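You operate a simulated robot arm through the tools that you are given. There is no shell and no other tool. Be economical: measure what you need, move in short steps, check, and stop when the job is done.

You are at the controls of a simulated robot arm. One attempt, no reset.

## Task
Sand the grey mark off the clamped brush, then wax the middle of its back.
Fine: use the small sanding block, the green pad and the green box; sanding block back on the green mat, pad on the black one, lid shut; it stays clamped. Set down upright: small sanding block, green pad. A coat counts when it lies all over at full strength: go over it till it gets no stronger. What is to be rubbed or washed off counts as gone when no trace of it is left.

It is judged by the outcome, as a careful person would: the job done as asked, and still so three seconds after it is handed in. It fails if anything else is knocked over, pushed out of place, dropped, spilled or broken. Lids that push on must go on centred and level and be pressed home; caps that screw on are set level and turned clockwise until they are tight.

## Robot
A 6-joint arm with a two-finger parallel gripper, fixed in place. Base frame: the origin is at the foot of the arm, x ahead of it, y to its left, z up; the work surface is at about z = 780. Units: mm, rad, N and s.
With the tool pointing down near the work surface it reaches from about 240 to 640 mm from the base axis. Its first joint turns from -1.152 to 1.152 rad. Payload 2.7 kg.
The TCP is the grasp point between the finger pads, 23 mm short of the fingertips. In the tool frame z runs along the fingers and y along their closing line. The gripper opens to 94 mm. The fingers are 38 mm wide and 10 mm thick; the gripper's body (54 by 96 mm) begins 39 mm behind the TCP.
Orientation is told as [roll, pitch, yaw] about the base's x, y, z axes, in that order, counted from this pose: with the fingers straight down and closing along the base's y, the tool's x points along the base's -x, its y along +y and its z along -z.

## Interface
- The arm moves only by the tool drive_tool. Its argument "deltas" is a list of rows, each an object of numbers (a shift or turn left out is 0, a gripper value left out holds the last): "dx", "dy", "dz": the shift along the base's x, y, z in mm; "ax", "ay", "az": the turn, a rotation vector about the base's x, y, z in rad; "gripper": the gripper command, from -1 (shut) to 1 (fully open), values between in proportion. In form: [{"dx": .., "dy": .., "dz": .., "ax": .., "ay": .., "az": .., "gripper": ..}, ...]. A call has 1 to 20 rows; each row shifts and turns the commanded pose from where the row before left it. Rows are played at 5 a second. More than 50 mm and 0.15 rad between two rows, or a gripper value outside its range, and nothing of the call is played. Where a pose cannot be reached the arm comes as near as it can. A force on the tool above 40 N (or 10 N above the force at the start of the call, whichever is more), or a blocked arm, ends the call early, and 0.2 s more pass. The fingers move at their own pace (about 45 mm/s each) and stop on an object; they squeeze with about 24 N. The grip force told is the motor's: it shows also when the fingers shut on nothing. Time passes only in rows, and 0.2 s behind the last, so rows that do not move let the fingers close. It gives the time, the measured TCP pose, the force on the tool (base axes), the opening and the grip force at its end, in the units of the frame above (readings bear some noise), with the torque about the TCP (base axes, N m) and any sound that the robot's microphone picked up.
- Cameras (640 x 400 px; columns grow to the right, rows downward): "scene" is fixed at [64.1, -429.8, 1391.9]; the picture's right is [0.85, -0.53, 0.00], its down [-0.36, -0.58, -0.73] and it looks along [0.39, 0.62, -0.68] (base axes); focal length 352 px, centre (320, 200). "wrist" rides on the gripper at [86, 16, -74] in the tool frame; the picture's right is [-0.18, 0.98, 0.00], its down [-0.58, -0.11, -0.81] and it looks along [-0.79, -0.15, 0.59] (tool axes); focal length 243 px, centre (320, 200).
- camera(camera): a new picture of that camera. It takes no simulated time.
- point_at(camera, pixels): for up to 12 pixels [column, row] of the newest picture of that camera ("zoom" is the newest enlarged one), the place [x, y, z] in the base frame of the surface seen there, good to about 2 mm. It takes no simulated time.
- close_up(camera, box): a new picture of the part [left, top, right, bottom] of that camera's present view, enlarged. It takes no simulated time.
- sign_off(): hands the job in; it is judged then, once.

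Work in short steps. Measure before you move; look again where a grasp or a placing could have gone wrong, and mend it. You have 80 turns and 34 pictures in all, those below and enlarged ones among them. Open the gripper and draw the arm clear of the work before you hand the job in, unless the task says otherwise; then end with one line.

The tools are called after ">>>" as name(argument=value, ...) on one line, values as JSON. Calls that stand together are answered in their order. drive_tool: Moves the arm, as the interface text tells. Its arguments: {"type":"object","properties":{"deltas":{"type":"array","items":{"type":"object","properties":{"dx":{"type":"number"},"dy":{"type":"number"},"dz":{"type":"number"},"ax":{"type":"number"},"ay":{"type":"number"},"az":{"type":"number"},"gripper":{"type":"number"}}}}},"required":["deltas"]} The other tools are called the same way: camera (camera) takes a picture; point_at (camera, pixels) gives the place of the surface under pixels of a picture; close_up (camera, box) takes an enlarged picture of a part of a camera's view; sign_off () hands the job in.

At the start:

```text
clock: 0.0
position: [356.5, -47.3, 1084.3]
tcp_rot: [-0.002, -0.001, 0.0]
force: [0.7, 0.5, 0.5]
torque: [0.0, -0.02, 0.01]
gripper_width: 93.8
gripper_force: 0.0
```

scene: 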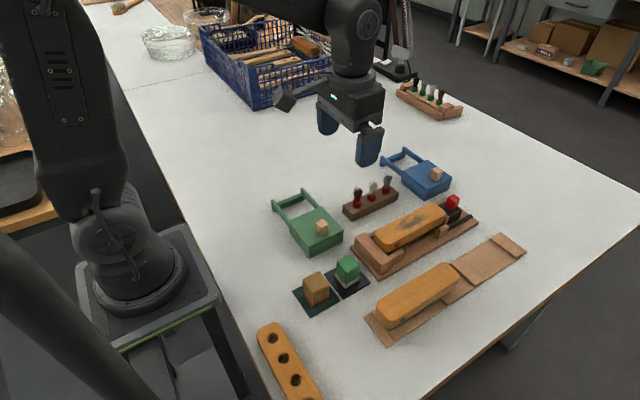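
wrist: 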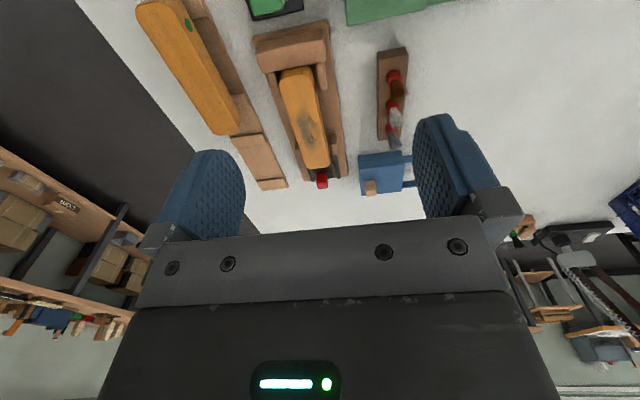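

The scene shows the sanding block near (316,289), the green pad near (348,270), the green box near (315,230) and the clamped brush near (410,228). I'll enlarge that area first.

>>> close_up(camera="scene", box=[260, 180, 420, 320])

>>> close_up(camera="scene", box=[340, 180, 500, 280])

```text
2.86 times, centred on (340, 250) of scene
```

zoom: 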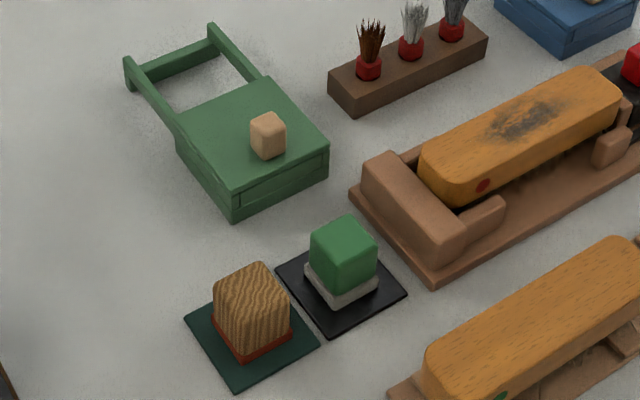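

```text
4.00 times, centred on (420, 230) of scene
```

zoom: 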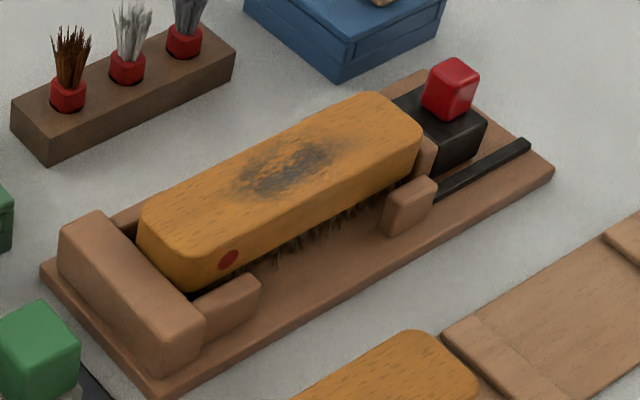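

I'll measure key points of the brush and clamp in the enlarged picture, and the rest in the full scene picture.

>>> point_at(camera="zoom", pixels=[[150, 225], [185, 262], [370, 100], [415, 130], [290, 165], [245, 175], [335, 152], [130, 290], [230, 300], [410, 200], [450, 85], [280, 195]])

>>> point_at(camera="scene", pixels=[[321, 223], [323, 228], [300, 222], [322, 240], [297, 207], [340, 237], [315, 278], [316, 292], [347, 263], [350, 275], [298, 295], [366, 278]])

>>> close_up(camera="scene", box=[264, 180, 354, 262])

```text
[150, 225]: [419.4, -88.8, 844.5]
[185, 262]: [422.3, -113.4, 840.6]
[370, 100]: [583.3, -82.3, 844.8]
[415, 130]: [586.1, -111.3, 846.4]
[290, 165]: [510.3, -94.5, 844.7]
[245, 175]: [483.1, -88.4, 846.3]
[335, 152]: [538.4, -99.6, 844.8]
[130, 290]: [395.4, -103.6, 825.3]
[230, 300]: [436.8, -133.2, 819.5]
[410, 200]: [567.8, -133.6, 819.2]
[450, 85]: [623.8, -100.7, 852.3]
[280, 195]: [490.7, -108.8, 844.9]
```

```text
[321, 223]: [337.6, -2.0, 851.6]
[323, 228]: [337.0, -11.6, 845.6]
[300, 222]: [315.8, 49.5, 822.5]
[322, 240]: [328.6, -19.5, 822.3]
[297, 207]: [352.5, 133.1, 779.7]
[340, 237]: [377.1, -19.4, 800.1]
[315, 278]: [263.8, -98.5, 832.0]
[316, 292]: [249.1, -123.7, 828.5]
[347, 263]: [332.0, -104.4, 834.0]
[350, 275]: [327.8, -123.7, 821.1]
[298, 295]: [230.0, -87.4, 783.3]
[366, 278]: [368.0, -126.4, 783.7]
```

```text
4.88 times, centred on (309, 221) of scene
```

zoom: 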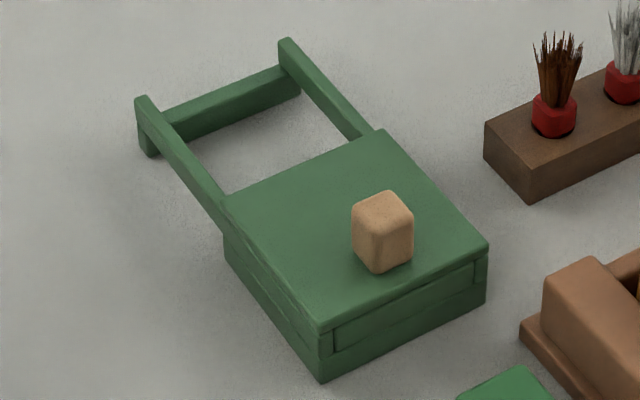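

The green lid slides along its rails, towards +y. I'll measure its corners and knob, plus the block and pad tops.

>>> point_at(camera="zoom", pixels=[[230, 200], [380, 135], [482, 245], [322, 318], [385, 203], [360, 205], [408, 212], [388, 245], [287, 45], [143, 100], [370, 235], [405, 240]])

>>> close_up(camera="scene", box=[288, 245, 378, 320])

```text
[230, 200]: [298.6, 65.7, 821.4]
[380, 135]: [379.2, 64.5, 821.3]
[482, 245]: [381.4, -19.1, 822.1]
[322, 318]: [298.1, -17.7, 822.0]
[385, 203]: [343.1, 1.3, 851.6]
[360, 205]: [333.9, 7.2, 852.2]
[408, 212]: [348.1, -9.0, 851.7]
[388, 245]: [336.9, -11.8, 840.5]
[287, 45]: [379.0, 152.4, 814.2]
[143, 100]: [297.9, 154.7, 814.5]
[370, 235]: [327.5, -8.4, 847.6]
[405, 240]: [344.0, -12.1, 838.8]
```

```text
5.33 times, centred on (333, 282) of scene
```

zoom: 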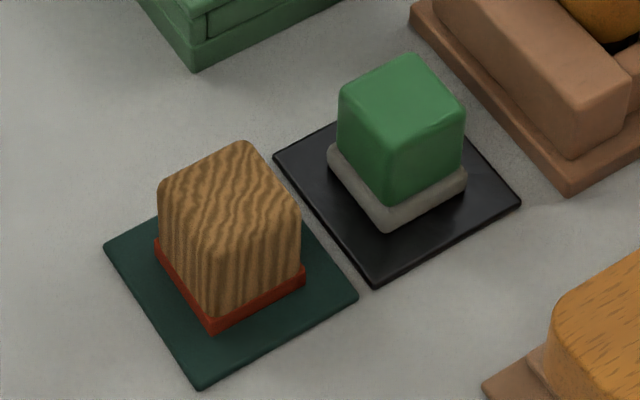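

I'll measure the block and the pad with their mats.

>>> point_at(camera="zoom", pixels=[[243, 145], [165, 182], [295, 205], [220, 228], [220, 300], [215, 322], [403, 60], [343, 92], [460, 108], [390, 145], [388, 195], [388, 225]])

>>> point_at(camera="zoom", pixels=[[108, 248], [200, 385], [355, 297], [278, 157], [378, 280], [518, 202], [300, 270], [160, 250], [465, 180], [330, 152], [190, 240], [270, 240]])

```text
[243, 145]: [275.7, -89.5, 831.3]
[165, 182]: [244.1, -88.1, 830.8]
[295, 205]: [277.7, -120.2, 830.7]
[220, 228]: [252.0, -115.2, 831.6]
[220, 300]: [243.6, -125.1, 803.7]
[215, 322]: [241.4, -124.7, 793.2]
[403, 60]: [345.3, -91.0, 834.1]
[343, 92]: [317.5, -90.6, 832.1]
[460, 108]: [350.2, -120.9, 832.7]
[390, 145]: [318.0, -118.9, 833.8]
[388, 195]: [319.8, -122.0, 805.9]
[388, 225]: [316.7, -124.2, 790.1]
```

```text
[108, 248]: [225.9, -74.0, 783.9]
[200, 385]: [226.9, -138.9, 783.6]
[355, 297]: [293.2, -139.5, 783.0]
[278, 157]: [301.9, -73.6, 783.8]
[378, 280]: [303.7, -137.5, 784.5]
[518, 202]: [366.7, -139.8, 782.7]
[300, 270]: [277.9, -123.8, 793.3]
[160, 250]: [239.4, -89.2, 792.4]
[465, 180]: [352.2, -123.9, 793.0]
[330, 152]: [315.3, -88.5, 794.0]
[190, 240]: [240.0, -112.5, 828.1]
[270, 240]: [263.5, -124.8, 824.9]
```

The block is at (260,-106) with its top at 831, and the pad is at (333.5,-106) with its top at 833. I'll move over the sanding block with the gripper open.

>>> drive_tool(deltas=[{"dx": -16, "dy": -10, "dz": -32, "gripper": 1}, {"dx": -16, "dy": -10, "dz": -32}, {"dx": -16, "dy": -10, "dz": -32}, {"dx": -16, "dy": -10, "dz": -32}, {"dx": -16, "dy": -10, "dz": -32}, {"dx": -16.5, "dy": -8.7, "dz": -34}, {}])

```text
clock: 1.6
position: [261.3, -106.4, 888.9]
tcp_rot: [0.001, 0.0, -0.001]
force: [0.9, 0.4, 0.1]
torque: [-0.01, -0.01, 0.04]
gripper_width: 94.0
gripper_force: 0.0
```

The TCP is over the block, so I'll descend to z 813 and close.

>>> drive_tool(deltas=[{"dx": -1, "dz": -30}, {"dz": -30}, {"dz": -15.9}, {}, {"gripper": -1}, {}, {}, {}, {}])

```text
clock: 3.6
position: [260.7, -106.4, 811.4]
tcp_rot: [0.0, -0.001, 0.001]
force: [0.1, -0.5, -0.3]
torque: [-0.02, 0.01, -0.01]
gripper_width: 39.3
gripper_force: 24.2
```

The grip closed at 39 mm with 24 N. I'll lift and carry the block over to above the mark.

>>> drive_tool(deltas=[{"dz": 25}, {"dz": 35}, {"dz": 35}, {"dx": 42, "dy": 1}, {"dx": 42, "dy": 1}, {"dx": 42, "dy": 1}, {"dx": 42, "dy": 2}, {"dx": 42, "dy": 2}, {"dx": 29, "dy": 1}, {}, {}])

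>>> camera(camera="scene")

```text
clock: 6.0
position: [497.7, -100.5, 910.6]
tcp_rot: [0.0, 0.0, -0.002]
force: [-0.2, -1.3, -0.4]
torque: [0.0, 0.03, 0.0]
gripper_width: 39.3
gripper_force: 23.6
```

```text
27 pictures are left
```

scene: 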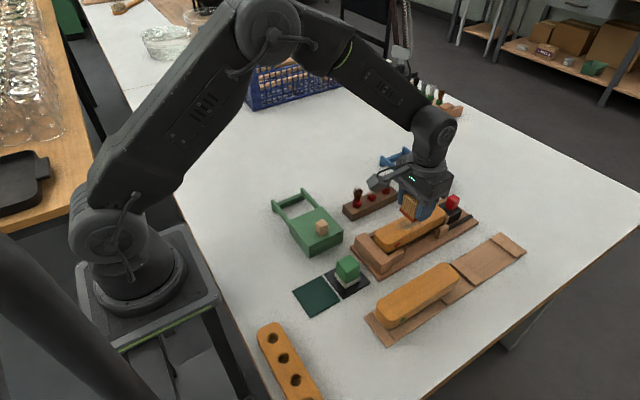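

The block is held upright above the mark. I'll lower it in small steps to find contact, expected near TCP z 873.

>>> drive_tool(deltas=[{"dz": -15}, {"dz": -13}, {"dz": -4}, {"dz": -3}, {"dz": -2}, {}])

```text
clock: 7.4
position: [497.3, -99.6, 872.0]
tcp_rot: [0.001, -0.001, -0.001]
force: [0.2, 0.6, 4.3]
torque: [0.09, 0.04, -0.02]
gripper_width: 39.2
gripper_force: 24.2
```

Contact reads 4.3 N. I'll press 1 mm more and make slow strokes along x over the mark.

>>> drive_tool(deltas=[{"dz": -1}, {"dx": -14}, {"dx": -14}, {"dx": 14}, {"dx": 14}, {"dx": 14}, {"dx": 14}, {"dx": 14}, {"dx": -14}, {"dx": -14}, {"dx": -14}, {"dx": -14}, {"dx": -14}, {"dx": 14}, {"dx": 14}, {"dx": 14}, {"dx": 14}, {}])

```text
clock: 11.2
position: [524.7, -99.2, 873.3]
tcp_rot: [0.001, 0.0, -0.002]
force: [0.0, 0.1, -0.6]
torque: [-0.01, 0.03, 0.0]
gripper_width: 39.4
gripper_force: 23.5
```

The force reads about 0 now, so I'll press until it registers again and see.

>>> drive_tool(deltas=[{"dz": -1}, {}])

>>> close_up(camera="scene", box=[340, 170, 500, 270])

```text
clock: 11.8
position: [525.0, -97.9, 871.4]
tcp_rot: [0.0, 0.0, 0.0]
force: [-0.1, 0.3, 4.8]
torque: [0.0, 0.08, -0.03]
gripper_width: 39.4
gripper_force: 24.2
```

```text
4.00 times, centred on (420, 220) of scene
```

zoom: 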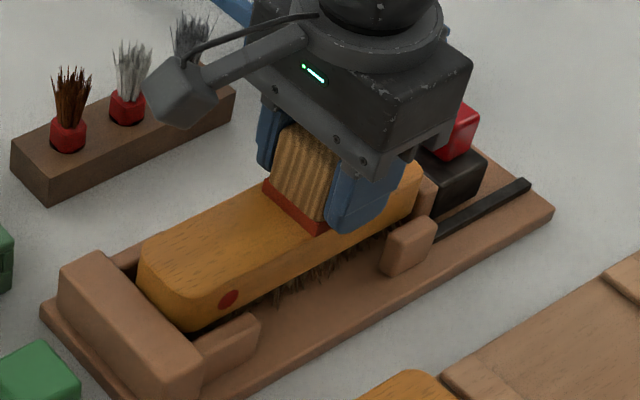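

Sanding works: the visible part is clean. I'll do more strokes with slight y offsets and a bit more pressure.

>>> drive_tool(deltas=[{"dz": -1}, {"dx": 12, "dy": 4}, {"dx": 12}, {"dx": -15}, {"dx": -15}, {"dx": -15}, {"dx": -15}, {"dx": -15}, {"dx": -15, "dy": -8}, {"dx": 15}, {"dx": 15}, {"dx": 15}, {"dx": 15}, {"dx": 15}, {"dx": 15, "dy": 4}, {"dx": -15}, {"dx": -15}, {"dx": -15}, {"dx": -15}, {}])

>>> close_up(camera="scene", box=[340, 170, 500, 270])

```text
clock: 16.0
position: [490.0, -99.7, 870.5]
tcp_rot: [0.0, 0.002, 0.0]
force: [-0.4, -0.6, -0.1]
torque: [0.02, 0.0, 0.02]
gripper_width: 39.5
gripper_force: 24.5
```

```text
4.00 times, centred on (420, 220) of scene
```

zoom: 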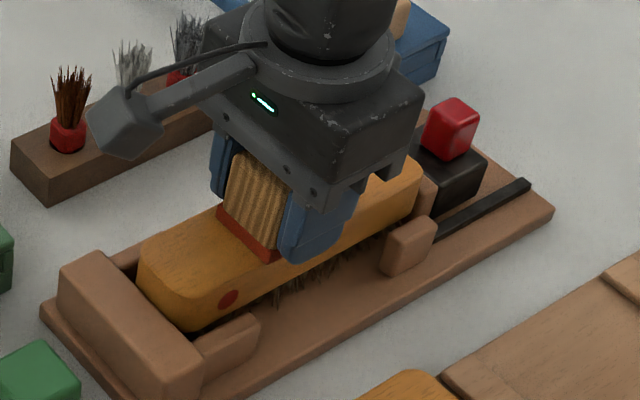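

The force falls off, so the block has probably slid up a little in the grip. I'll lift and look at the mark.

>>> drive_tool(deltas=[{"dz": 25}, {"dx": -40, "dz": 15}, {"dx": -40}, {"dx": -40}, {"dx": -40}, {"dx": -40}, {"dx": -28, "dy": -5}, {}, {}])

>>> close_up(camera="scene", box=[360, 185, 470, 255])

>>> close_up(camera="scene", box=[240, 170, 400, 320])

```text
clock: 18.0
position: [260.2, -104.5, 907.8]
tcp_rot: [0.0, 0.001, 0.0]
force: [-0.2, -1.0, -0.4]
torque: [0.03, 0.01, -0.05]
gripper_width: 39.5
gripper_force: 23.7
```

```text
5.71 times, centred on (415, 220) of scene
```

zoom: 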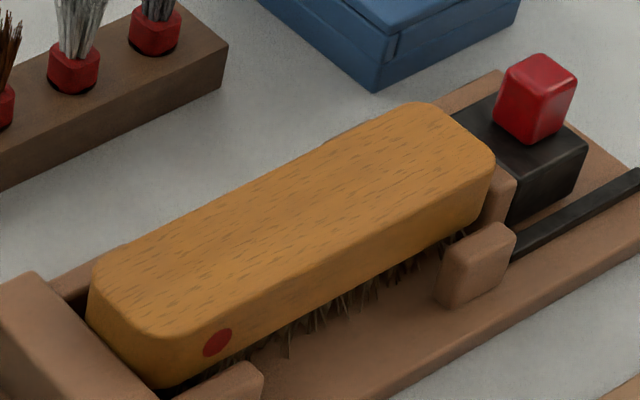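

```text
2.67 times, centred on (320, 245) of scene
```

zoom: 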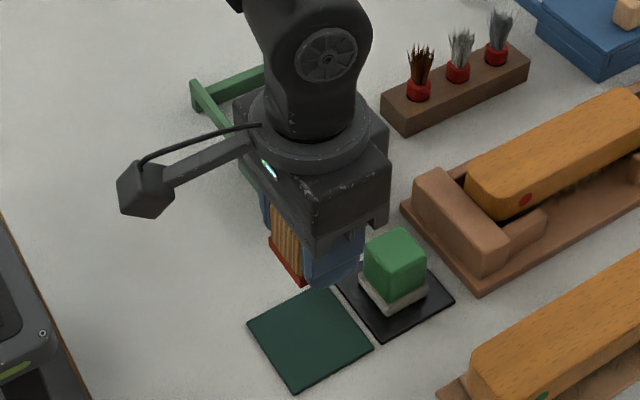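

The mark looks gone. I'll check more closely before putting the block away.

>>> close_up(camera="scene", box=[385, 198, 445, 240])

```text
9.52 times, centred on (415, 219) of scene
```

zoom: 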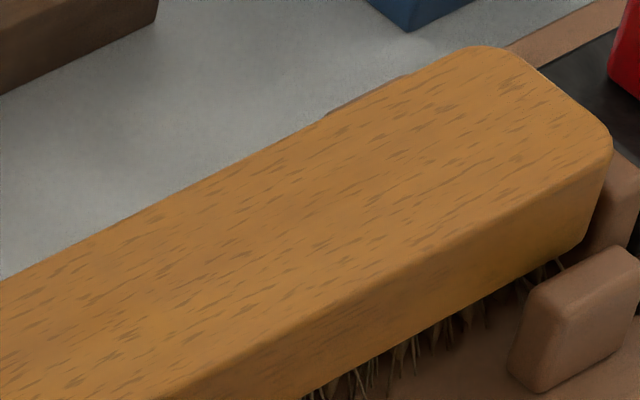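

There may be a slightly dull patch around (330,190) of the zoom, so I'll go back for one more sanding round to be sure.

>>> drive_tool(deltas=[{"dx": 45, "dy": 2}, {"dx": 45, "dy": 2}, {"dx": 45}, {"dx": 45}, {"dx": 45}, {"dx": 25}, {}, {"dz": -20}, {"dz": -13}, {"dz": -3}, {"dz": -2}, {"dz": -1}, {}])

```text
clock: 20.8
position: [510.8, -99.9, 870.3]
tcp_rot: [0.0, 0.001, 0.0]
force: [-0.3, 0.1, 1.3]
torque: [0.02, -0.02, 0.01]
gripper_width: 39.4
gripper_force: 24.0
```

Contact is light, so I'll press 1.5 mm more and make strokes.

>>> drive_tool(deltas=[{"dz": -1.5}, {"dx": 10}, {"dx": 10}, {"dx": 10}, {"dx": -12, "dy": 4}, {"dx": -12}, {"dx": -12}, {"dx": -12}, {"dx": -12}, {"dx": -12, "dy": -4, "dz": -0.5}, {"dx": 12}, {"dx": 12}, {"dx": 12}, {"dx": 12}, {"dx": 12, "dy": -4, "dz": -0.5}, {"dx": -12}, {"dx": -12}, {"dx": -12}, {"dx": -12}, {"dx": -12}])

>>> drive_tool(deltas=[{"dx": 12, "dy": 4, "dz": -0.5}, {"dx": 12}, {"dx": 12}, {"dx": 12}, {"dx": 12}, {"dx": -12}, {"dx": -12}, {"dx": -12}, {"dx": -12}, {"dx": -12}, {}])

```text
clock: 23.2
position: [476.1, -99.5, 868.6]
tcp_rot: [0.004, 0.008, -0.002]
force: [0.6, -0.5, 1.4]
torque: [0.01, -0.04, 0.01]
gripper_width: 39.4
gripper_force: 24.1
stopped in row 12: the force on the tool passed its limit at 45 N (the readings are from after the stop); the commanded pose is now the measured one
```

```text
clock: 25.6
position: [476.8, -95.3, 867.9]
tcp_rot: [0.003, 0.007, 0.0]
force: [0.7, -0.3, 2.5]
torque: [-0.04, -0.09, 0.03]
gripper_width: 39.9
gripper_force: 24.2
```

A brief force spike: with the block slid up, the fingertips are now about level with the brush top. I'll lift, go back over the green mat, and check the brush.

>>> drive_tool(deltas=[{"dz": 25}, {"dx": -36, "dz": 15}, {"dx": -36, "dy": -2}, {"dx": -36, "dy": -2}, {"dx": -36, "dy": -2}, {"dx": -36, "dy": -2}, {"dx": -36.5, "dy": -2}, {}, {}])

>>> close_up(camera="scene", box=[360, 185, 470, 255])

>>> close_up(camera="wrist", box=[160, 0, 480, 200])

```text
clock: 27.6
position: [260.7, -105.4, 907.1]
tcp_rot: [0.001, 0.009, -0.001]
force: [-1.0, -0.6, -1.4]
torque: [0.0, -0.04, -0.03]
gripper_width: 39.6
gripper_force: 24.3
```

```text
5.71 times, centred on (415, 220) of scene
```

zoom: 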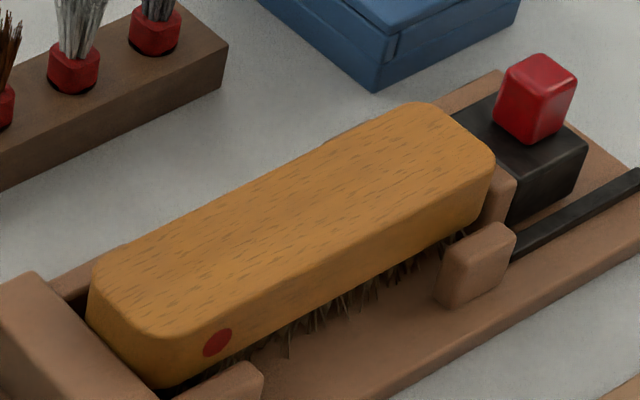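

```text
2.00 times, centred on (320, 100) of wrist
```

zoom: 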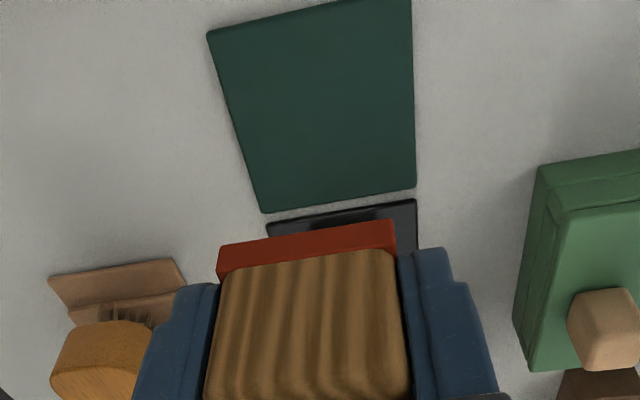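

The brush is clean. I'll level the small pitch and lower the block onto the green mat, seeking contact near z 807.

>>> drive_tool(deltas=[{"dz": -40, "ay": -0.008, "ax": -0.003}, {"dz": -40}, {"dz": -14}, {"dz": -3}, {}])

```text
clock: 28.8
position: [260.1, -107.1, 809.0]
tcp_rot: [-0.001, 0.001, 0.001]
force: [0.2, -0.3, -0.4]
torque: [-0.03, 0.01, 0.01]
gripper_width: 39.2
gripper_force: 24.1
```

No contact yet; I'll continue in 1 mm steps.

>>> drive_tool(deltas=[{"dz": -1}, {"dz": -1}, {}])

```text
clock: 29.6
position: [259.7, -104.9, 806.9]
tcp_rot: [-0.002, 0.0, 0.0]
force: [0.1, -0.1, -0.4]
torque: [-0.01, 0.03, 0.03]
gripper_width: 39.4
gripper_force: 24.5
```

>>> drive_tool(deltas=[{"dz": -1}, {}])

>>> close_up(camera="wrist", box=[160, 0, 480, 200])

```text
clock: 30.2
position: [260.0, -104.7, 805.7]
tcp_rot: [-0.002, 0.0, 0.001]
force: [-4.7, -2.3, 15.2]
torque: [0.32, -0.03, 0.07]
gripper_width: 39.1
gripper_force: 24.0
```

```text
2.00 times, centred on (320, 100) of wrist
```

zoom: 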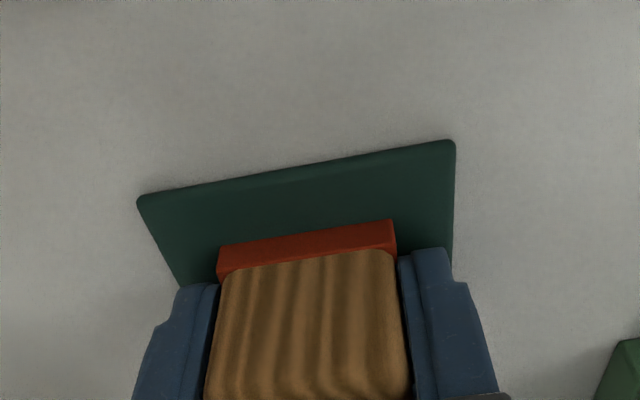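

Contact at 15 N with the block centred on the mat. I'll ease up slightly, open and rise.

>>> drive_tool(deltas=[{"dz": 0.8}, {"gripper": 0}, {}, {"gripper": 1}, {}, {}, {"dz": 30}, {"dz": 35}, {"dz": 20}, {}])

>>> close_up(camera="wrist", box=[160, 0, 480, 200])

```text
clock: 32.4
position: [259.0, -107.1, 893.8]
tcp_rot: [-0.003, 0.0, 0.0]
force: [-0.1, 0.1, 0.3]
torque: [0.0, -0.01, -0.02]
gripper_width: 94.0
gripper_force: 0.1
```

```text
2.00 times, centred on (320, 100) of wrist
```

zoom: 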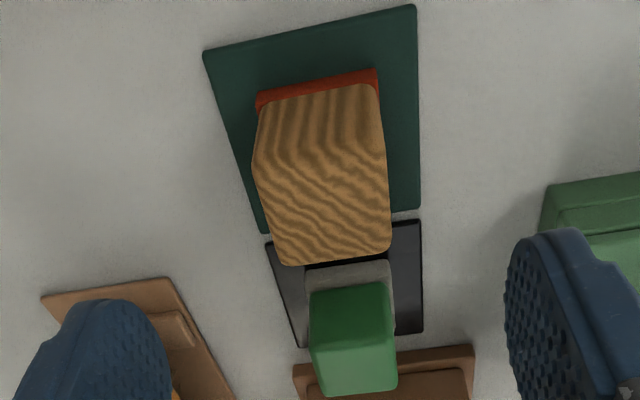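

The block stands on its mat. Next is the green lid's knob at (338.5,-2), z 822–852.

>>> drive_tool(deltas=[{"dx": 27, "dy": 35, "dz": 5}, {"dx": 27, "dy": 35}, {"dx": 25, "dy": 34}, {}, {"dz": -25, "gripper": 0.2}, {"dz": -21}, {}, {"gripper": -1}, {}, {}, {}])

>>> close_up(camera="scene", box=[240, 150, 400, 290])

```text
clock: 34.8
position: [341.3, -1.0, 851.8]
tcp_rot: [-0.002, -0.001, 0.002]
force: [-1.2, 15.8, -2.3]
torque: [0.22, 0.15, -0.15]
gripper_width: 21.8
gripper_force: 45.0
stopped in row 11: the force on the tool passed its limit at 41 N (the readings are from after the stop); the commanded pose is now the measured one
```

```text
2.86 times, centred on (320, 220) of scene
```

zoom: 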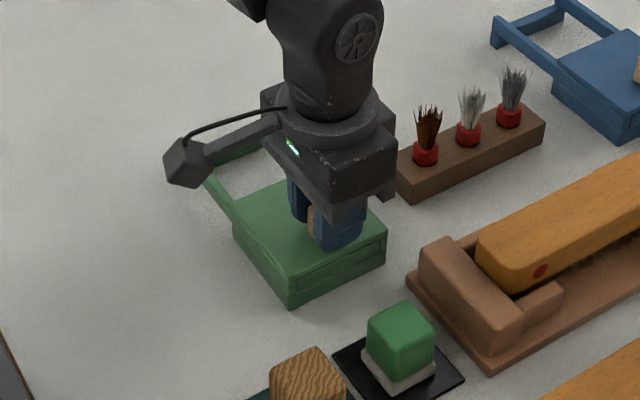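

The knob is gripped at 21.8 mm, with 16 N sideways because it lies a bit further to +y. I'll slide the lid along +y slowly.

>>> drive_tool(deltas=[{"dy": 2}, {"dy": 4}, {"dy": 5}, {"dy": 5}, {}])

```text
clock: 36.0
position: [340.6, 15.6, 851.5]
tcp_rot: [0.0, -0.001, 0.0]
force: [6.5, -0.3, -11.1]
torque: [-0.01, 0.1, -0.01]
gripper_width: 21.8
gripper_force: 44.9
```

It slides, so I'll keep going.

>>> drive_tool(deltas=[{"dy": 8, "dz": -0.5}, {"dy": 8}, {"dy": 8}, {"dy": 8}, {"dy": 8}, {"dy": 8}, {"dy": 7}, {}])

>>> close_up(camera="scene", box=[240, 150, 400, 290])

```text
clock: 37.8
position: [340.4, 70.1, 850.9]
tcp_rot: [-0.001, 0.0, 0.002]
force: [-6.4, 0.1, 7.0]
torque: [0.02, -0.74, -0.07]
gripper_width: 21.5
gripper_force: 45.4
stopped in row 8: the force on the tool passed its limit at 42 N (the readings are from after the stop); the commanded pose is now the measured one
```

```text
2.86 times, centred on (320, 220) of scene
```

zoom: 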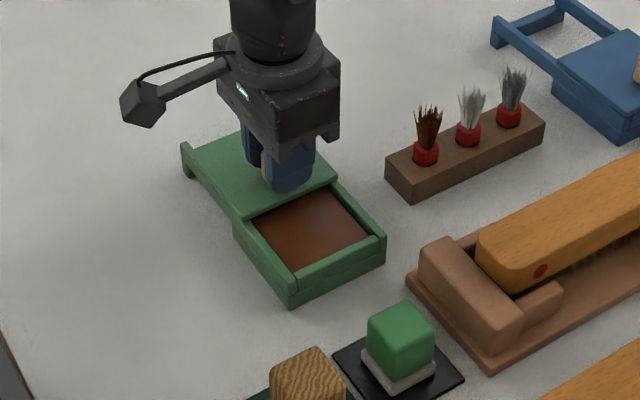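

The lid has reached its stop and brown wax shows. I'll release the knob and measure the opening.

>>> point_at(camera="zoom", pixels=[[252, 225], [312, 192], [366, 238], [295, 272], [305, 230], [325, 275], [375, 240], [235, 215], [335, 180]])

>>> drive_tool(deltas=[{"gripper": -0.2}, {}, {"gripper": 0.2}, {}, {"dz": 25}, {"dz": 25}, {}])

```text
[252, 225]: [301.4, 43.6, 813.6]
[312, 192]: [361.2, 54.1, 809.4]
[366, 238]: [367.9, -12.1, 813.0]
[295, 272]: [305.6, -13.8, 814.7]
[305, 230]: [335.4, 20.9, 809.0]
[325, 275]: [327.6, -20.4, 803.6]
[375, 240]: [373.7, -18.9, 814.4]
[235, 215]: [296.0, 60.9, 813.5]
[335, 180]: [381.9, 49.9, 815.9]
```

```text
clock: 39.4
position: [340.2, 69.8, 900.1]
tcp_rot: [-0.001, 0.001, 0.001]
force: [0.6, -0.2, 0.3]
torque: [0.0, -0.01, 0.04]
gripper_width: 56.1
gripper_force: 0.1
```

The wax surface is at z 809 and the opening runs about x 305–373, y -11..50. I'll go over the pad at (334,-106) and grip it high, at TCP z 821.

>>> drive_tool(deltas=[{"dx": -2, "dy": -44, "gripper": 1}, {"dx": -2, "dy": -44}, {"dx": -2, "dy": -44}, {"dy": -44}, {}, {}, {"dz": -40}, {"dz": -25}, {"dz": -14}, {}, {"gripper": -1}, {}, {}, {}, {}])

```text
clock: 42.5
position: [334.5, -107.0, 823.4]
tcp_rot: [0.001, 0.001, 0.002]
force: [-0.9, 0.3, 0.7]
torque: [-0.04, -0.01, -0.01]
gripper_width: 35.4
gripper_force: 23.9
```

The pad is gripped at 35.4 mm. I'll lift it and carry it over the wax at (339,20).

>>> drive_tool(deltas=[{"dz": 20}, {"dz": 40}, {"dx": 2, "dy": 42}, {"dx": 2, "dy": 42}, {"dx": 1, "dy": 43}, {}, {"dz": -20}, {"dz": -9}, {}])

>>> close_up(camera="scene", box=[240, 150, 400, 290])

```text
clock: 44.5
position: [339.1, 22.3, 854.6]
tcp_rot: [0.0, -0.001, 0.003]
force: [0.0, 0.0, -0.1]
torque: [-0.04, -0.03, -0.01]
gripper_width: 35.1
gripper_force: 24.2
```

```text
2.86 times, centred on (320, 220) of scene
```

zoom: 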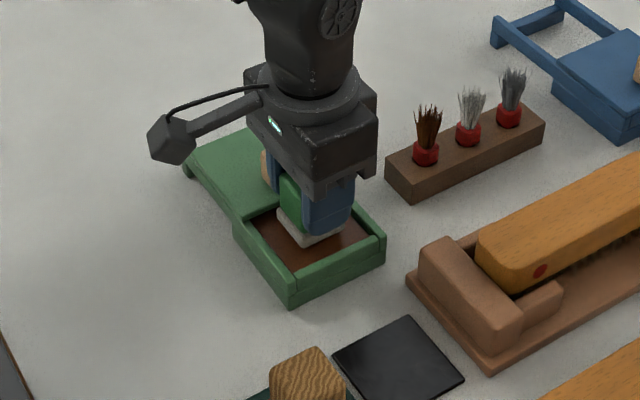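

The pad is over the wax. I'll shift 3 mm to -y and lower until contact.

>>> drive_tool(deltas=[{"dy": -3, "dz": -3}, {"dz": -2}, {"dz": -1}, {"dz": -1}, {}])

```text
clock: 45.8
position: [340.4, 17.4, 847.7]
tcp_rot: [0.001, -0.002, 0.002]
force: [-4.9, 2.8, 23.9]
torque: [0.07, 0.03, 0.02]
gripper_width: 35.4
gripper_force: 23.5
```

Contact reads 24 N. I'll ease off a little and rub gently to load the pad.

>>> drive_tool(deltas=[{"dz": 0.5}, {"dx": 6}, {"dx": -6}, {"dx": -6}, {"dx": 6}, {"dy": 3}, {"dy": -3}, {}])

>>> drive_tool(deltas=[{"dz": 15}, {"dz": 30}, {"dz": 15}, {}])

>>> close_up(camera="wrist", box=[160, 0, 480, 200])

```text
clock: 47.0
position: [338.0, 19.1, 847.8]
tcp_rot: [-0.002, 0.006, 0.002]
force: [-3.3, -0.3, 9.1]
torque: [0.04, -0.08, 0.0]
gripper_width: 35.5
gripper_force: 23.2
stopped in row 6: the force on the tool passed its limit at 45 N (the readings are from after the stop); the commanded pose is now the measured one
```

```text
clock: 48.0
position: [339.6, 17.9, 906.6]
tcp_rot: [-0.001, 0.004, 0.003]
force: [0.0, 0.1, 0.0]
torque: [0.03, 0.01, -0.02]
gripper_width: 35.5
gripper_force: 24.1
```

```text
2.00 times, centred on (320, 100) of wrist
```

zoom: 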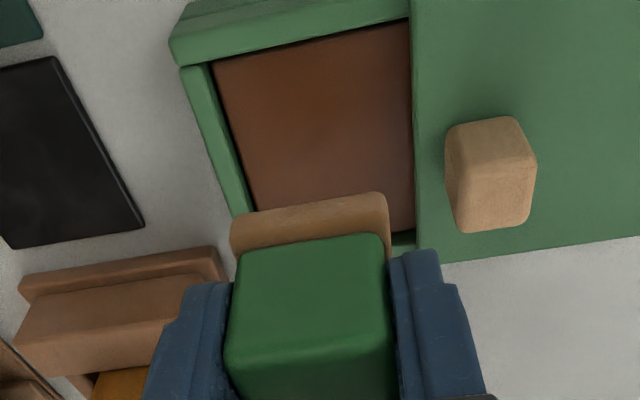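

The felt is brown, so it's loaded. I'll go back along -y, then +x to the middle of the brush, levelling the small pitch.

>>> drive_tool(deltas=[{"dy": -39, "dz": 4, "ay": -0.004}, {"dy": -39}, {"dy": -39}, {"dx": 42}, {"dx": 42}, {"dx": 42}, {"dx": 38}, {}, {"dz": -15}, {"dz": -6}, {"dz": -2}, {"dz": -1.5}, {}])

```text
clock: 50.8
position: [502.2, -99.0, 887.5]
tcp_rot: [-0.001, 0.003, 0.003]
force: [0.8, -0.1, 0.1]
torque: [0.0, 0.0, 0.01]
gripper_width: 35.3
gripper_force: 23.5
```

Not in contact yet; I'll step down further.

>>> drive_tool(deltas=[{"dz": -1.5}, {"dz": -1}, {"dz": -0.7}, {}])

```text
clock: 51.8
position: [502.8, -97.5, 883.5]
tcp_rot: [-0.002, 0.003, 0.001]
force: [-0.7, 0.3, -0.1]
torque: [0.01, 0.03, 0.05]
gripper_width: 35.4
gripper_force: 23.9
```

>>> drive_tool(deltas=[{"dz": -0.8}, {"dz": -0.8}, {}])

```text
clock: 52.6
position: [502.6, -97.7, 882.0]
tcp_rot: [0.0, 0.0, 0.0]
force: [-0.4, 0.1, 13.1]
torque: [0.05, 0.02, 0.0]
gripper_width: 35.3
gripper_force: 24.2
```

Contact reads 13 N. I'll stroke along x over the middle (centres 478–530).

>>> drive_tool(deltas=[{"dx": 9}, {"dx": 9}, {"dx": 9}, {"dx": -9}, {"dx": -9}, {"dx": -9}, {"dx": -9}, {"dx": -9}, {"dx": -8}, {"dx": 9}, {"dx": 9}, {"dx": 9}, {"dx": 9}, {"dx": 9}, {"dx": 9}, {}])

>>> close_up(camera="scene", box=[340, 170, 500, 270])

```text
clock: 56.0
position: [530.8, -98.5, 882.5]
tcp_rot: [-0.002, 0.002, 0.004]
force: [-8.2, -0.2, 21.1]
torque: [-0.02, 0.31, -0.05]
gripper_width: 35.3
gripper_force: 24.2
```

```text
4.00 times, centred on (420, 220) of scene
```

zoom: 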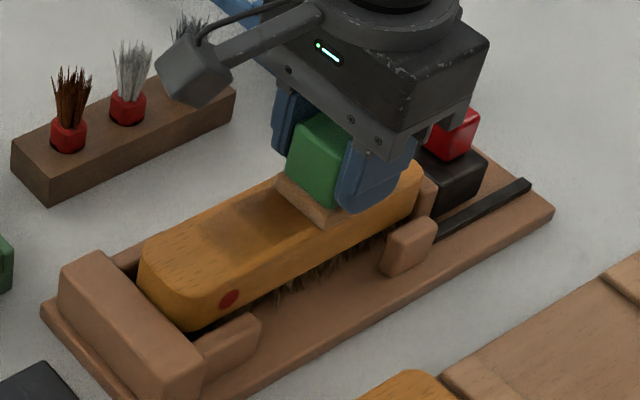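

A brown wax film appears. I'll do more strokes with small y shifts.

>>> drive_tool(deltas=[{"dy": 3}, {"dx": -9}, {"dx": -9}, {"dx": -9}, {"dx": -9}, {"dx": -9}, {"dx": -9}, {"dy": -3}, {"dy": -3}, {"dx": 9}, {"dx": 9}, {"dx": 9}, {"dx": 9}, {"dx": 9}, {"dx": 9}, {"dy": 3}, {"dx": -9}, {"dx": -9}, {"dx": -9}, {}])

>>> drive_tool(deltas=[{"dx": -9}, {"dx": -9}, {"dx": -9}, {"dx": 9}, {"dx": 9}, {"dx": 9}, {"dz": 15}, {"dz": 15}, {"dx": -40}, {"dx": -40}, {"dx": -40}, {"dx": -42}, {}])

>>> close_up(camera="scene", box=[360, 185, 470, 255])

>>> close_up(camera="wrist", box=[160, 0, 480, 200])

```text
clock: 60.2
position: [504.0, -100.0, 881.1]
tcp_rot: [-0.003, -0.001, 0.001]
force: [4.7, 1.1, 11.9]
torque: [0.07, -0.37, -0.02]
gripper_width: 35.9
gripper_force: 23.6
```

```text
clock: 63.0
position: [342.6, -98.2, 909.9]
tcp_rot: [0.0, 0.002, 0.002]
force: [-0.2, -0.8, -0.9]
torque: [-0.03, 0.01, 0.03]
gripper_width: 35.5
gripper_force: 24.4
```

```text
5.71 times, centred on (415, 220) of scene
```

zoom: 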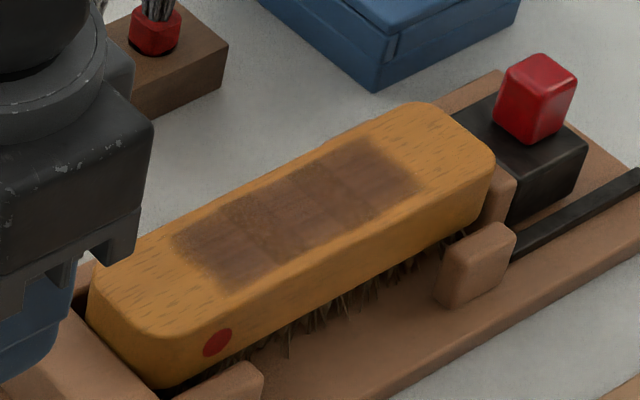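

```text
2.00 times, centred on (320, 100) of wrist
```

zoom: 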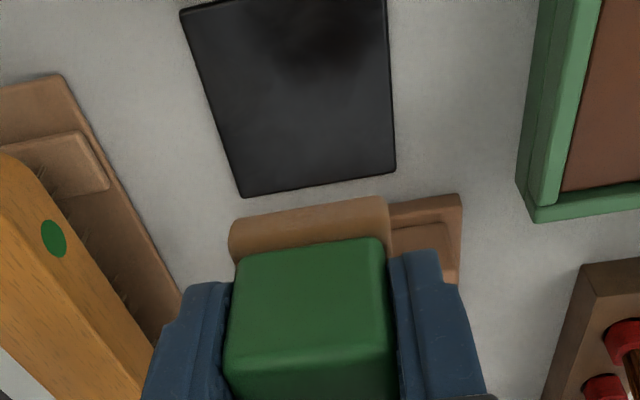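

The coat is on but slightly uneven. I'll reload the pad in the wax and go over it again.

>>> drive_tool(deltas=[{"dx": -1, "dy": 39}, {"dx": -1, "dy": 39}, {"dx": -1, "dy": 38}, {}, {"dz": -35}, {"dz": -20}, {"dz": -5}, {"dz": -1.5}, {}])

```text
clock: 65.0
position: [338.2, 16.4, 852.0]
tcp_rot: [-0.003, 0.0, 0.0]
force: [-1.0, 0.1, -1.3]
torque: [-0.01, 0.02, 0.01]
gripper_width: 35.4
gripper_force: 23.9
```

>>> drive_tool(deltas=[{"dz": -2}, {"dz": -1}, {"dz": -0.8}, {"dz": -0.7}, {}])

```text
clock: 66.2
position: [339.0, 16.4, 845.6]
tcp_rot: [-0.001, 0.003, 0.002]
force: [-0.3, 1.1, 0.0]
torque: [0.02, -0.04, 0.0]
gripper_width: 35.6
gripper_force: 24.1
```

Still free; I'll step down further.

>>> drive_tool(deltas=[{"dz": -0.7}, {"dz": -0.7}, {}])

```text
clock: 67.0
position: [339.7, 14.9, 844.1]
tcp_rot: [0.0, -0.002, 0.002]
force: [-3.4, 3.3, 25.0]
torque: [0.06, -0.04, 0.01]
gripper_width: 35.6
gripper_force: 23.6
```

Contact at 25 N. I'll ease up, rub slightly, lift and return to the brush.

>>> drive_tool(deltas=[{"dz": 0.5}, {"dx": 4}, {"dx": -4}, {"dx": -4}, {"dx": 4}, {}, {"dz": 20}, {"dz": 30}, {"dz": 15}, {}])

>>> drive_tool(deltas=[{"dy": -38}, {"dy": -38}, {"dy": -38}, {"dx": 42}, {"dx": 42}, {"dx": 42}, {"dx": 38}, {}, {"dz": -15}, {"dz": -8}, {"dz": -3}, {}])

```text
clock: 69.2
position: [341.2, 16.7, 912.2]
tcp_rot: [-0.003, 0.006, 0.002]
force: [-0.7, -1.3, 0.3]
torque: [-0.04, 0.0, 0.02]
gripper_width: 35.3
gripper_force: 23.6
```

```text
clock: 71.8
position: [504.8, -97.0, 883.2]
tcp_rot: [-0.001, 0.001, 0.001]
force: [-1.1, 0.3, 0.2]
torque: [0.01, -0.01, -0.01]
gripper_width: 35.5
gripper_force: 24.1
```

>>> drive_tool(deltas=[{"dz": -1, "dy": -1}, {"dz": -0.7}, {"dz": -0.6}, {}])

```text
clock: 72.8
position: [502.9, -97.7, 882.3]
tcp_rot: [-0.003, 0.002, 0.001]
force: [0.5, 0.8, -0.3]
torque: [-0.02, 0.0, -0.01]
gripper_width: 35.7
gripper_force: 24.4
```

>>> drive_tool(deltas=[{"dz": -0.7}, {"dz": -0.7}, {}])

```text
clock: 73.6
position: [504.7, -98.6, 880.5]
tcp_rot: [-0.003, 0.003, 0.002]
force: [0.0, -0.2, 0.0]
torque: [0.03, -0.02, 0.01]
gripper_width: 35.5
gripper_force: 24.2
```

>>> drive_tool(deltas=[{"dz": -0.7}, {"dz": -0.6}, {}])

```text
clock: 74.4
position: [503.2, -97.5, 880.2]
tcp_rot: [-0.001, -0.001, 0.002]
force: [0.4, 3.1, 8.5]
torque: [0.16, -0.06, -0.03]
gripper_width: 35.4
gripper_force: 24.3
```

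Contact reads 8.5 N. I'll stroke along x with y offsets as before.

>>> drive_tool(deltas=[{"dz": -0.3}, {"dx": 9}, {"dx": 9}, {"dx": 9}, {"dy": 3}, {"dx": -9}, {"dx": -9}, {"dx": -9}, {"dx": -9}, {"dx": -9}, {"dx": -9}, {"dy": -3}, {"dy": -3}, {"dx": 9}, {"dx": 9}, {"dx": 9}, {"dx": 9}, {"dx": 9}, {"dx": 9}, {"dy": 3}])

>>> drive_tool(deltas=[{"dx": -9}, {"dx": -9}, {"dx": -9}, {"dx": -9}, {"dx": -9}, {"dx": -9}, {"dx": 9}, {"dx": 9}, {"dx": 9}, {"dx": 9}, {"dx": 9}, {"dx": 9}, {"dx": -9}, {"dx": -9}, {"dx": -9}, {"dx": -9}, {"dx": -9}, {"dx": -9}, {}])

>>> drive_tool(deltas=[{"dz": 15}, {"dz": 15}, {"dx": -35}, {"dx": -35}, {"dx": -35}, {"dx": -36}, {}])

>>> close_up(camera="scene", box=[360, 185, 470, 255])

```text
clock: 78.6
position: [528.7, -100.5, 879.1]
tcp_rot: [-0.003, -0.001, 0.0]
force: [-4.9, -7.1, 19.0]
torque: [-0.2, 0.22, 0.03]
gripper_width: 35.7
gripper_force: 23.9
```

```text
clock: 82.6
position: [475.7, -99.3, 879.7]
tcp_rot: [-0.001, 0.0, 0.003]
force: [5.7, 0.3, 14.0]
torque: [0.1, -0.37, -0.01]
gripper_width: 35.3
gripper_force: 24.1
```

```text
clock: 84.2
position: [331.3, -95.7, 910.3]
tcp_rot: [-0.001, 0.004, 0.002]
force: [-0.4, 0.5, -0.4]
torque: [-0.04, -0.01, 0.02]
gripper_width: 35.6
gripper_force: 23.9
```

```text
5.71 times, centred on (415, 220) of scene
```

zoom: 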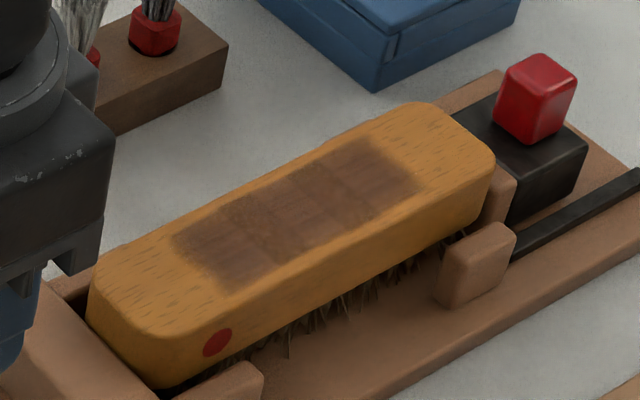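

The coat looks the same as before, so it has stopped getting stronger. I'll check its extents.

>>> point_at(camera="zoom", pixels=[[180, 237], [230, 290], [355, 142], [418, 188], [100, 270], [150, 335], [420, 105], [490, 155], [270, 190], [330, 240], [262, 225], [290, 210]])

>>> close_up(camera="scene", box=[382, 200, 442, 242])

```text
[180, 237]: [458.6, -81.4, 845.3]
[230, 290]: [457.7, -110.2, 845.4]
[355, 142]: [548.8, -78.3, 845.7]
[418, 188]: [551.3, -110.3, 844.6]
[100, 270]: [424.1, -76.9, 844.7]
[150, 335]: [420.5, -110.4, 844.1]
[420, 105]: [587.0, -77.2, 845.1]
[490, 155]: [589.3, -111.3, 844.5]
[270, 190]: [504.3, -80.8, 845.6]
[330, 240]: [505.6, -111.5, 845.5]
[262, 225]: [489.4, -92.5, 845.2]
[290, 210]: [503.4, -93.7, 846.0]
```

```text
9.52 times, centred on (412, 221) of scene
```

zoom: 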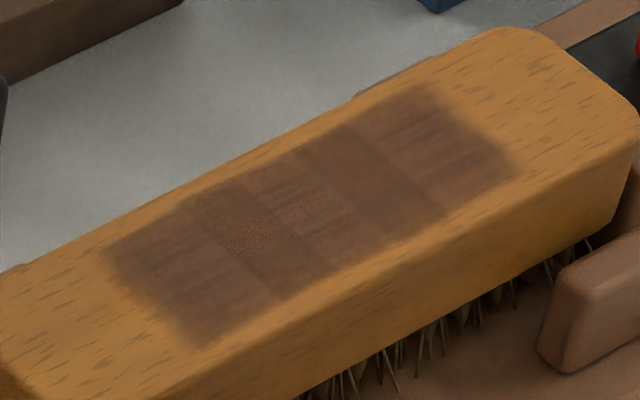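

The brush's top is centred near (505,-95), and the coat covers x 458–551, y -80..-111. I'll do one more pass centred at y -95 to confirm it gets no stronger.

>>> drive_tool(deltas=[{"dx": 43, "dy": 3}, {"dx": 43}, {"dx": 43}, {"dx": 43}, {}, {"dz": -15}, {"dz": -10}, {"dz": -4}, {}])

>>> drive_tool(deltas=[{"dz": -0.7}, {}])

```text
clock: 86.2
position: [506.2, -93.6, 879.5]
tcp_rot: [-0.002, 0.001, 0.001]
force: [-6.3, 0.5, 21.2]
torque: [0.11, 0.3, 0.04]
gripper_width: 35.4
gripper_force: 23.9
```

```text
clock: 86.8
position: [506.9, -93.1, 879.9]
tcp_rot: [-0.001, -0.001, 0.002]
force: [-7.4, 1.1, 30.5]
torque: [0.12, 0.4, 0.0]
gripper_width: 35.7
gripper_force: 24.2
```

30 N is more than needed, so I'll ease up 1 mm and stroke.

>>> drive_tool(deltas=[{"dz": 1}, {"dx": 7, "dy": -2}, {"dx": 7}, {"dx": 7}, {"dx": -7}, {"dx": -7}, {"dx": -7}, {"dx": -7}, {"dx": -7}, {"dx": -7}, {"dx": -7}, {"dx": 7}, {"dx": 7}, {"dx": 7}, {"dx": 7}, {"dx": 7}, {"dx": 7}, {"dx": 7}, {}])

>>> drive_tool(deltas=[{"dy": 3}, {"dx": -7}, {"dx": -7}, {"dx": -7}, {"dx": -7}, {"dx": -7}, {"dx": -7}, {"dx": -7}, {"dy": -3}, {"dx": 7}, {"dx": 7}, {"dx": 7}, {"dx": 7}, {"dx": 7}, {"dx": 7}, {"dx": 7}, {"dx": -7}, {"dx": -7}, {"dx": -7}, {}])

>>> drive_tool(deltas=[{"dz": 15}, {"dz": 15}, {"dx": -43}, {"dx": -43}, {"dx": -43}, {"dx": -43}, {}])

>>> close_up(camera="scene", box=[382, 200, 442, 242])

```text
clock: 90.8
position: [527.4, -94.9, 880.7]
tcp_rot: [0.001, 0.004, 0.003]
force: [-0.9, 0.2, 1.5]
torque: [-0.01, -0.03, -0.02]
gripper_width: 35.6
gripper_force: 24.4
```

```text
clock: 95.0
position: [506.4, -95.5, 880.7]
tcp_rot: [-0.002, 0.003, 0.003]
force: [0.1, 0.3, -0.7]
torque: [0.03, 0.03, 0.0]
gripper_width: 35.8
gripper_force: 24.1
```

```text
clock: 96.6
position: [333.4, -98.8, 910.8]
tcp_rot: [-0.001, 0.002, 0.002]
force: [0.0, -0.2, -0.4]
torque: [0.02, 0.01, -0.02]
gripper_width: 35.5
gripper_force: 23.8
```

```text
9.52 times, centred on (412, 221) of scene
```

zoom: 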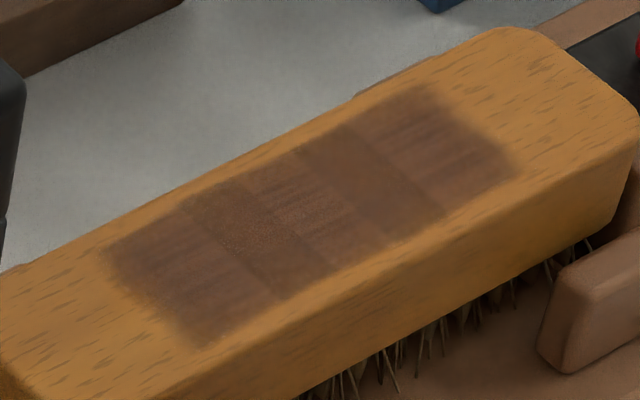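

Again identical, so the coat is at full strength. Now I'll place the pad on the black mat at (335,-106), with contact expected near TCP z 818.

>>> drive_tool(deltas=[{"dx": 1, "dy": -9}, {}, {"dz": -40}, {"dz": -35}, {"dz": -12}, {"dz": -3}, {}])

```text
clock: 98.2
position: [337.1, -106.6, 819.6]
tcp_rot: [-0.003, 0.001, 0.001]
force: [0.1, 0.3, -1.2]
torque: [0.0, 0.0, 0.02]
gripper_width: 35.5
gripper_force: 24.5
```

>>> drive_tool(deltas=[{"dx": -1, "dz": -0.8}, {"dz": -0.8}, {}])

```text
clock: 99.0
position: [335.9, -107.4, 818.9]
tcp_rot: [-0.002, 0.0, 0.001]
force: [-0.5, 0.8, 17.4]
torque: [0.06, -0.01, -0.01]
gripper_width: 35.6
gripper_force: 23.8
```

The pad is on the mat at 17 N. I'll ease off, release, rise and look.

>>> drive_tool(deltas=[{"dz": 0.6}, {"gripper": 0}, {}, {"gripper": 1}, {}, {}, {"dz": 30}, {"dz": 40}, {"dz": 15}, {}])

>>> close_up(camera="wrist", box=[160, 0, 480, 200])

```text
clock: 101.2
position: [334.6, -104.8, 902.8]
tcp_rot: [-0.002, 0.003, 0.002]
force: [0.0, -0.4, -0.2]
torque: [-0.03, 0.0, -0.02]
gripper_width: 94.0
gripper_force: 0.1
```

```text
2.00 times, centred on (320, 100) of wrist
```

zoom: 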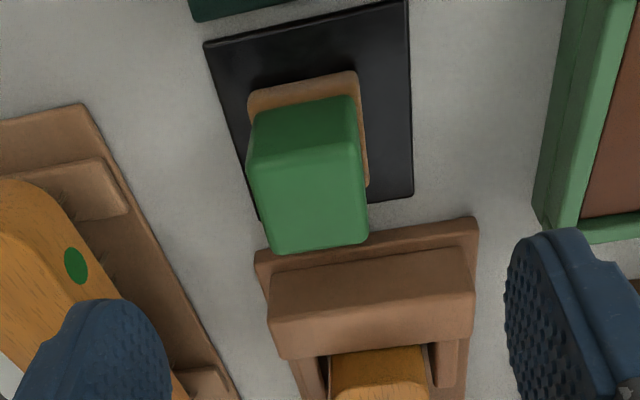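

The pad stands upright on its mat. Now I'll go back to the knob at (340,70) and slide the lid shut.

>>> drive_tool(deltas=[{"dx": 2, "dy": 44}, {"dx": 2, "dy": 44}, {"dx": 1, "dy": 44}, {"dy": 43}, {}, {"dz": -28, "gripper": 0.2}, {"dz": -23}, {}, {"gripper": -1}, {}, {}])

```text
clock: 103.6
position: [339.5, 70.1, 853.0]
tcp_rot: [-0.001, 0.002, -0.001]
force: [0.6, -0.1, -3.1]
torque: [0.04, -0.15, -0.1]
gripper_width: 21.8
gripper_force: 41.8
```

The knob is gripped again at 21.8 mm. I'll slide it along -y.

>>> drive_tool(deltas=[{"dy": -3, "dz": -0.5}, {"dy": -6}, {"dy": -8}, {"dy": -8}, {"dy": -8}, {"dy": -8}, {"dy": -8}, {"dy": -8}, {"dy": -6}, {"dy": -3}, {}])

```text
clock: 104.6
position: [338.9, 46.0, 853.1]
tcp_rot: [-0.002, 0.003, 0.002]
force: [-5.4, -1.2, 5.6]
torque: [0.06, -0.65, -0.08]
gripper_width: 21.4
gripper_force: 45.4
stopped in row 5: the force on the tool passed its limit at 43 N (the readings are from after the stop); the commanded pose is now the measured one
```

Some side jamming stopped it. I'll open to about 26 mm so the finger just pushes the knob freely.

>>> drive_tool(deltas=[{"gripper": -0.44}, {}, {"dz": 1}, {"dy": -5}, {"dy": -6}, {"dy": -6}, {"dy": -6}, {"dy": -6}, {"dy": -6}, {}])

```text
clock: 106.8
position: [340.2, 11.4, 853.2]
tcp_rot: [-0.002, 0.001, 0.001]
force: [1.1, 1.7, -0.7]
torque: [0.03, 0.03, 0.0]
gripper_width: 26.5
gripper_force: 0.1
```

The lid moves easily now. I'll push the rest gently to the stop.

>>> drive_tool(deltas=[{"dy": -5}, {"dy": -4}, {"dy": -2}, {"dy": -1.5}, {"dy": -1}, {"dy": -1}, {}])

```text
clock: 108.4
position: [340.3, -2.8, 854.8]
tcp_rot: [-0.001, 0.001, 0.001]
force: [-2.1, 4.7, -2.0]
torque: [0.04, -0.01, -0.04]
gripper_width: 28.4
gripper_force: 2.3
```

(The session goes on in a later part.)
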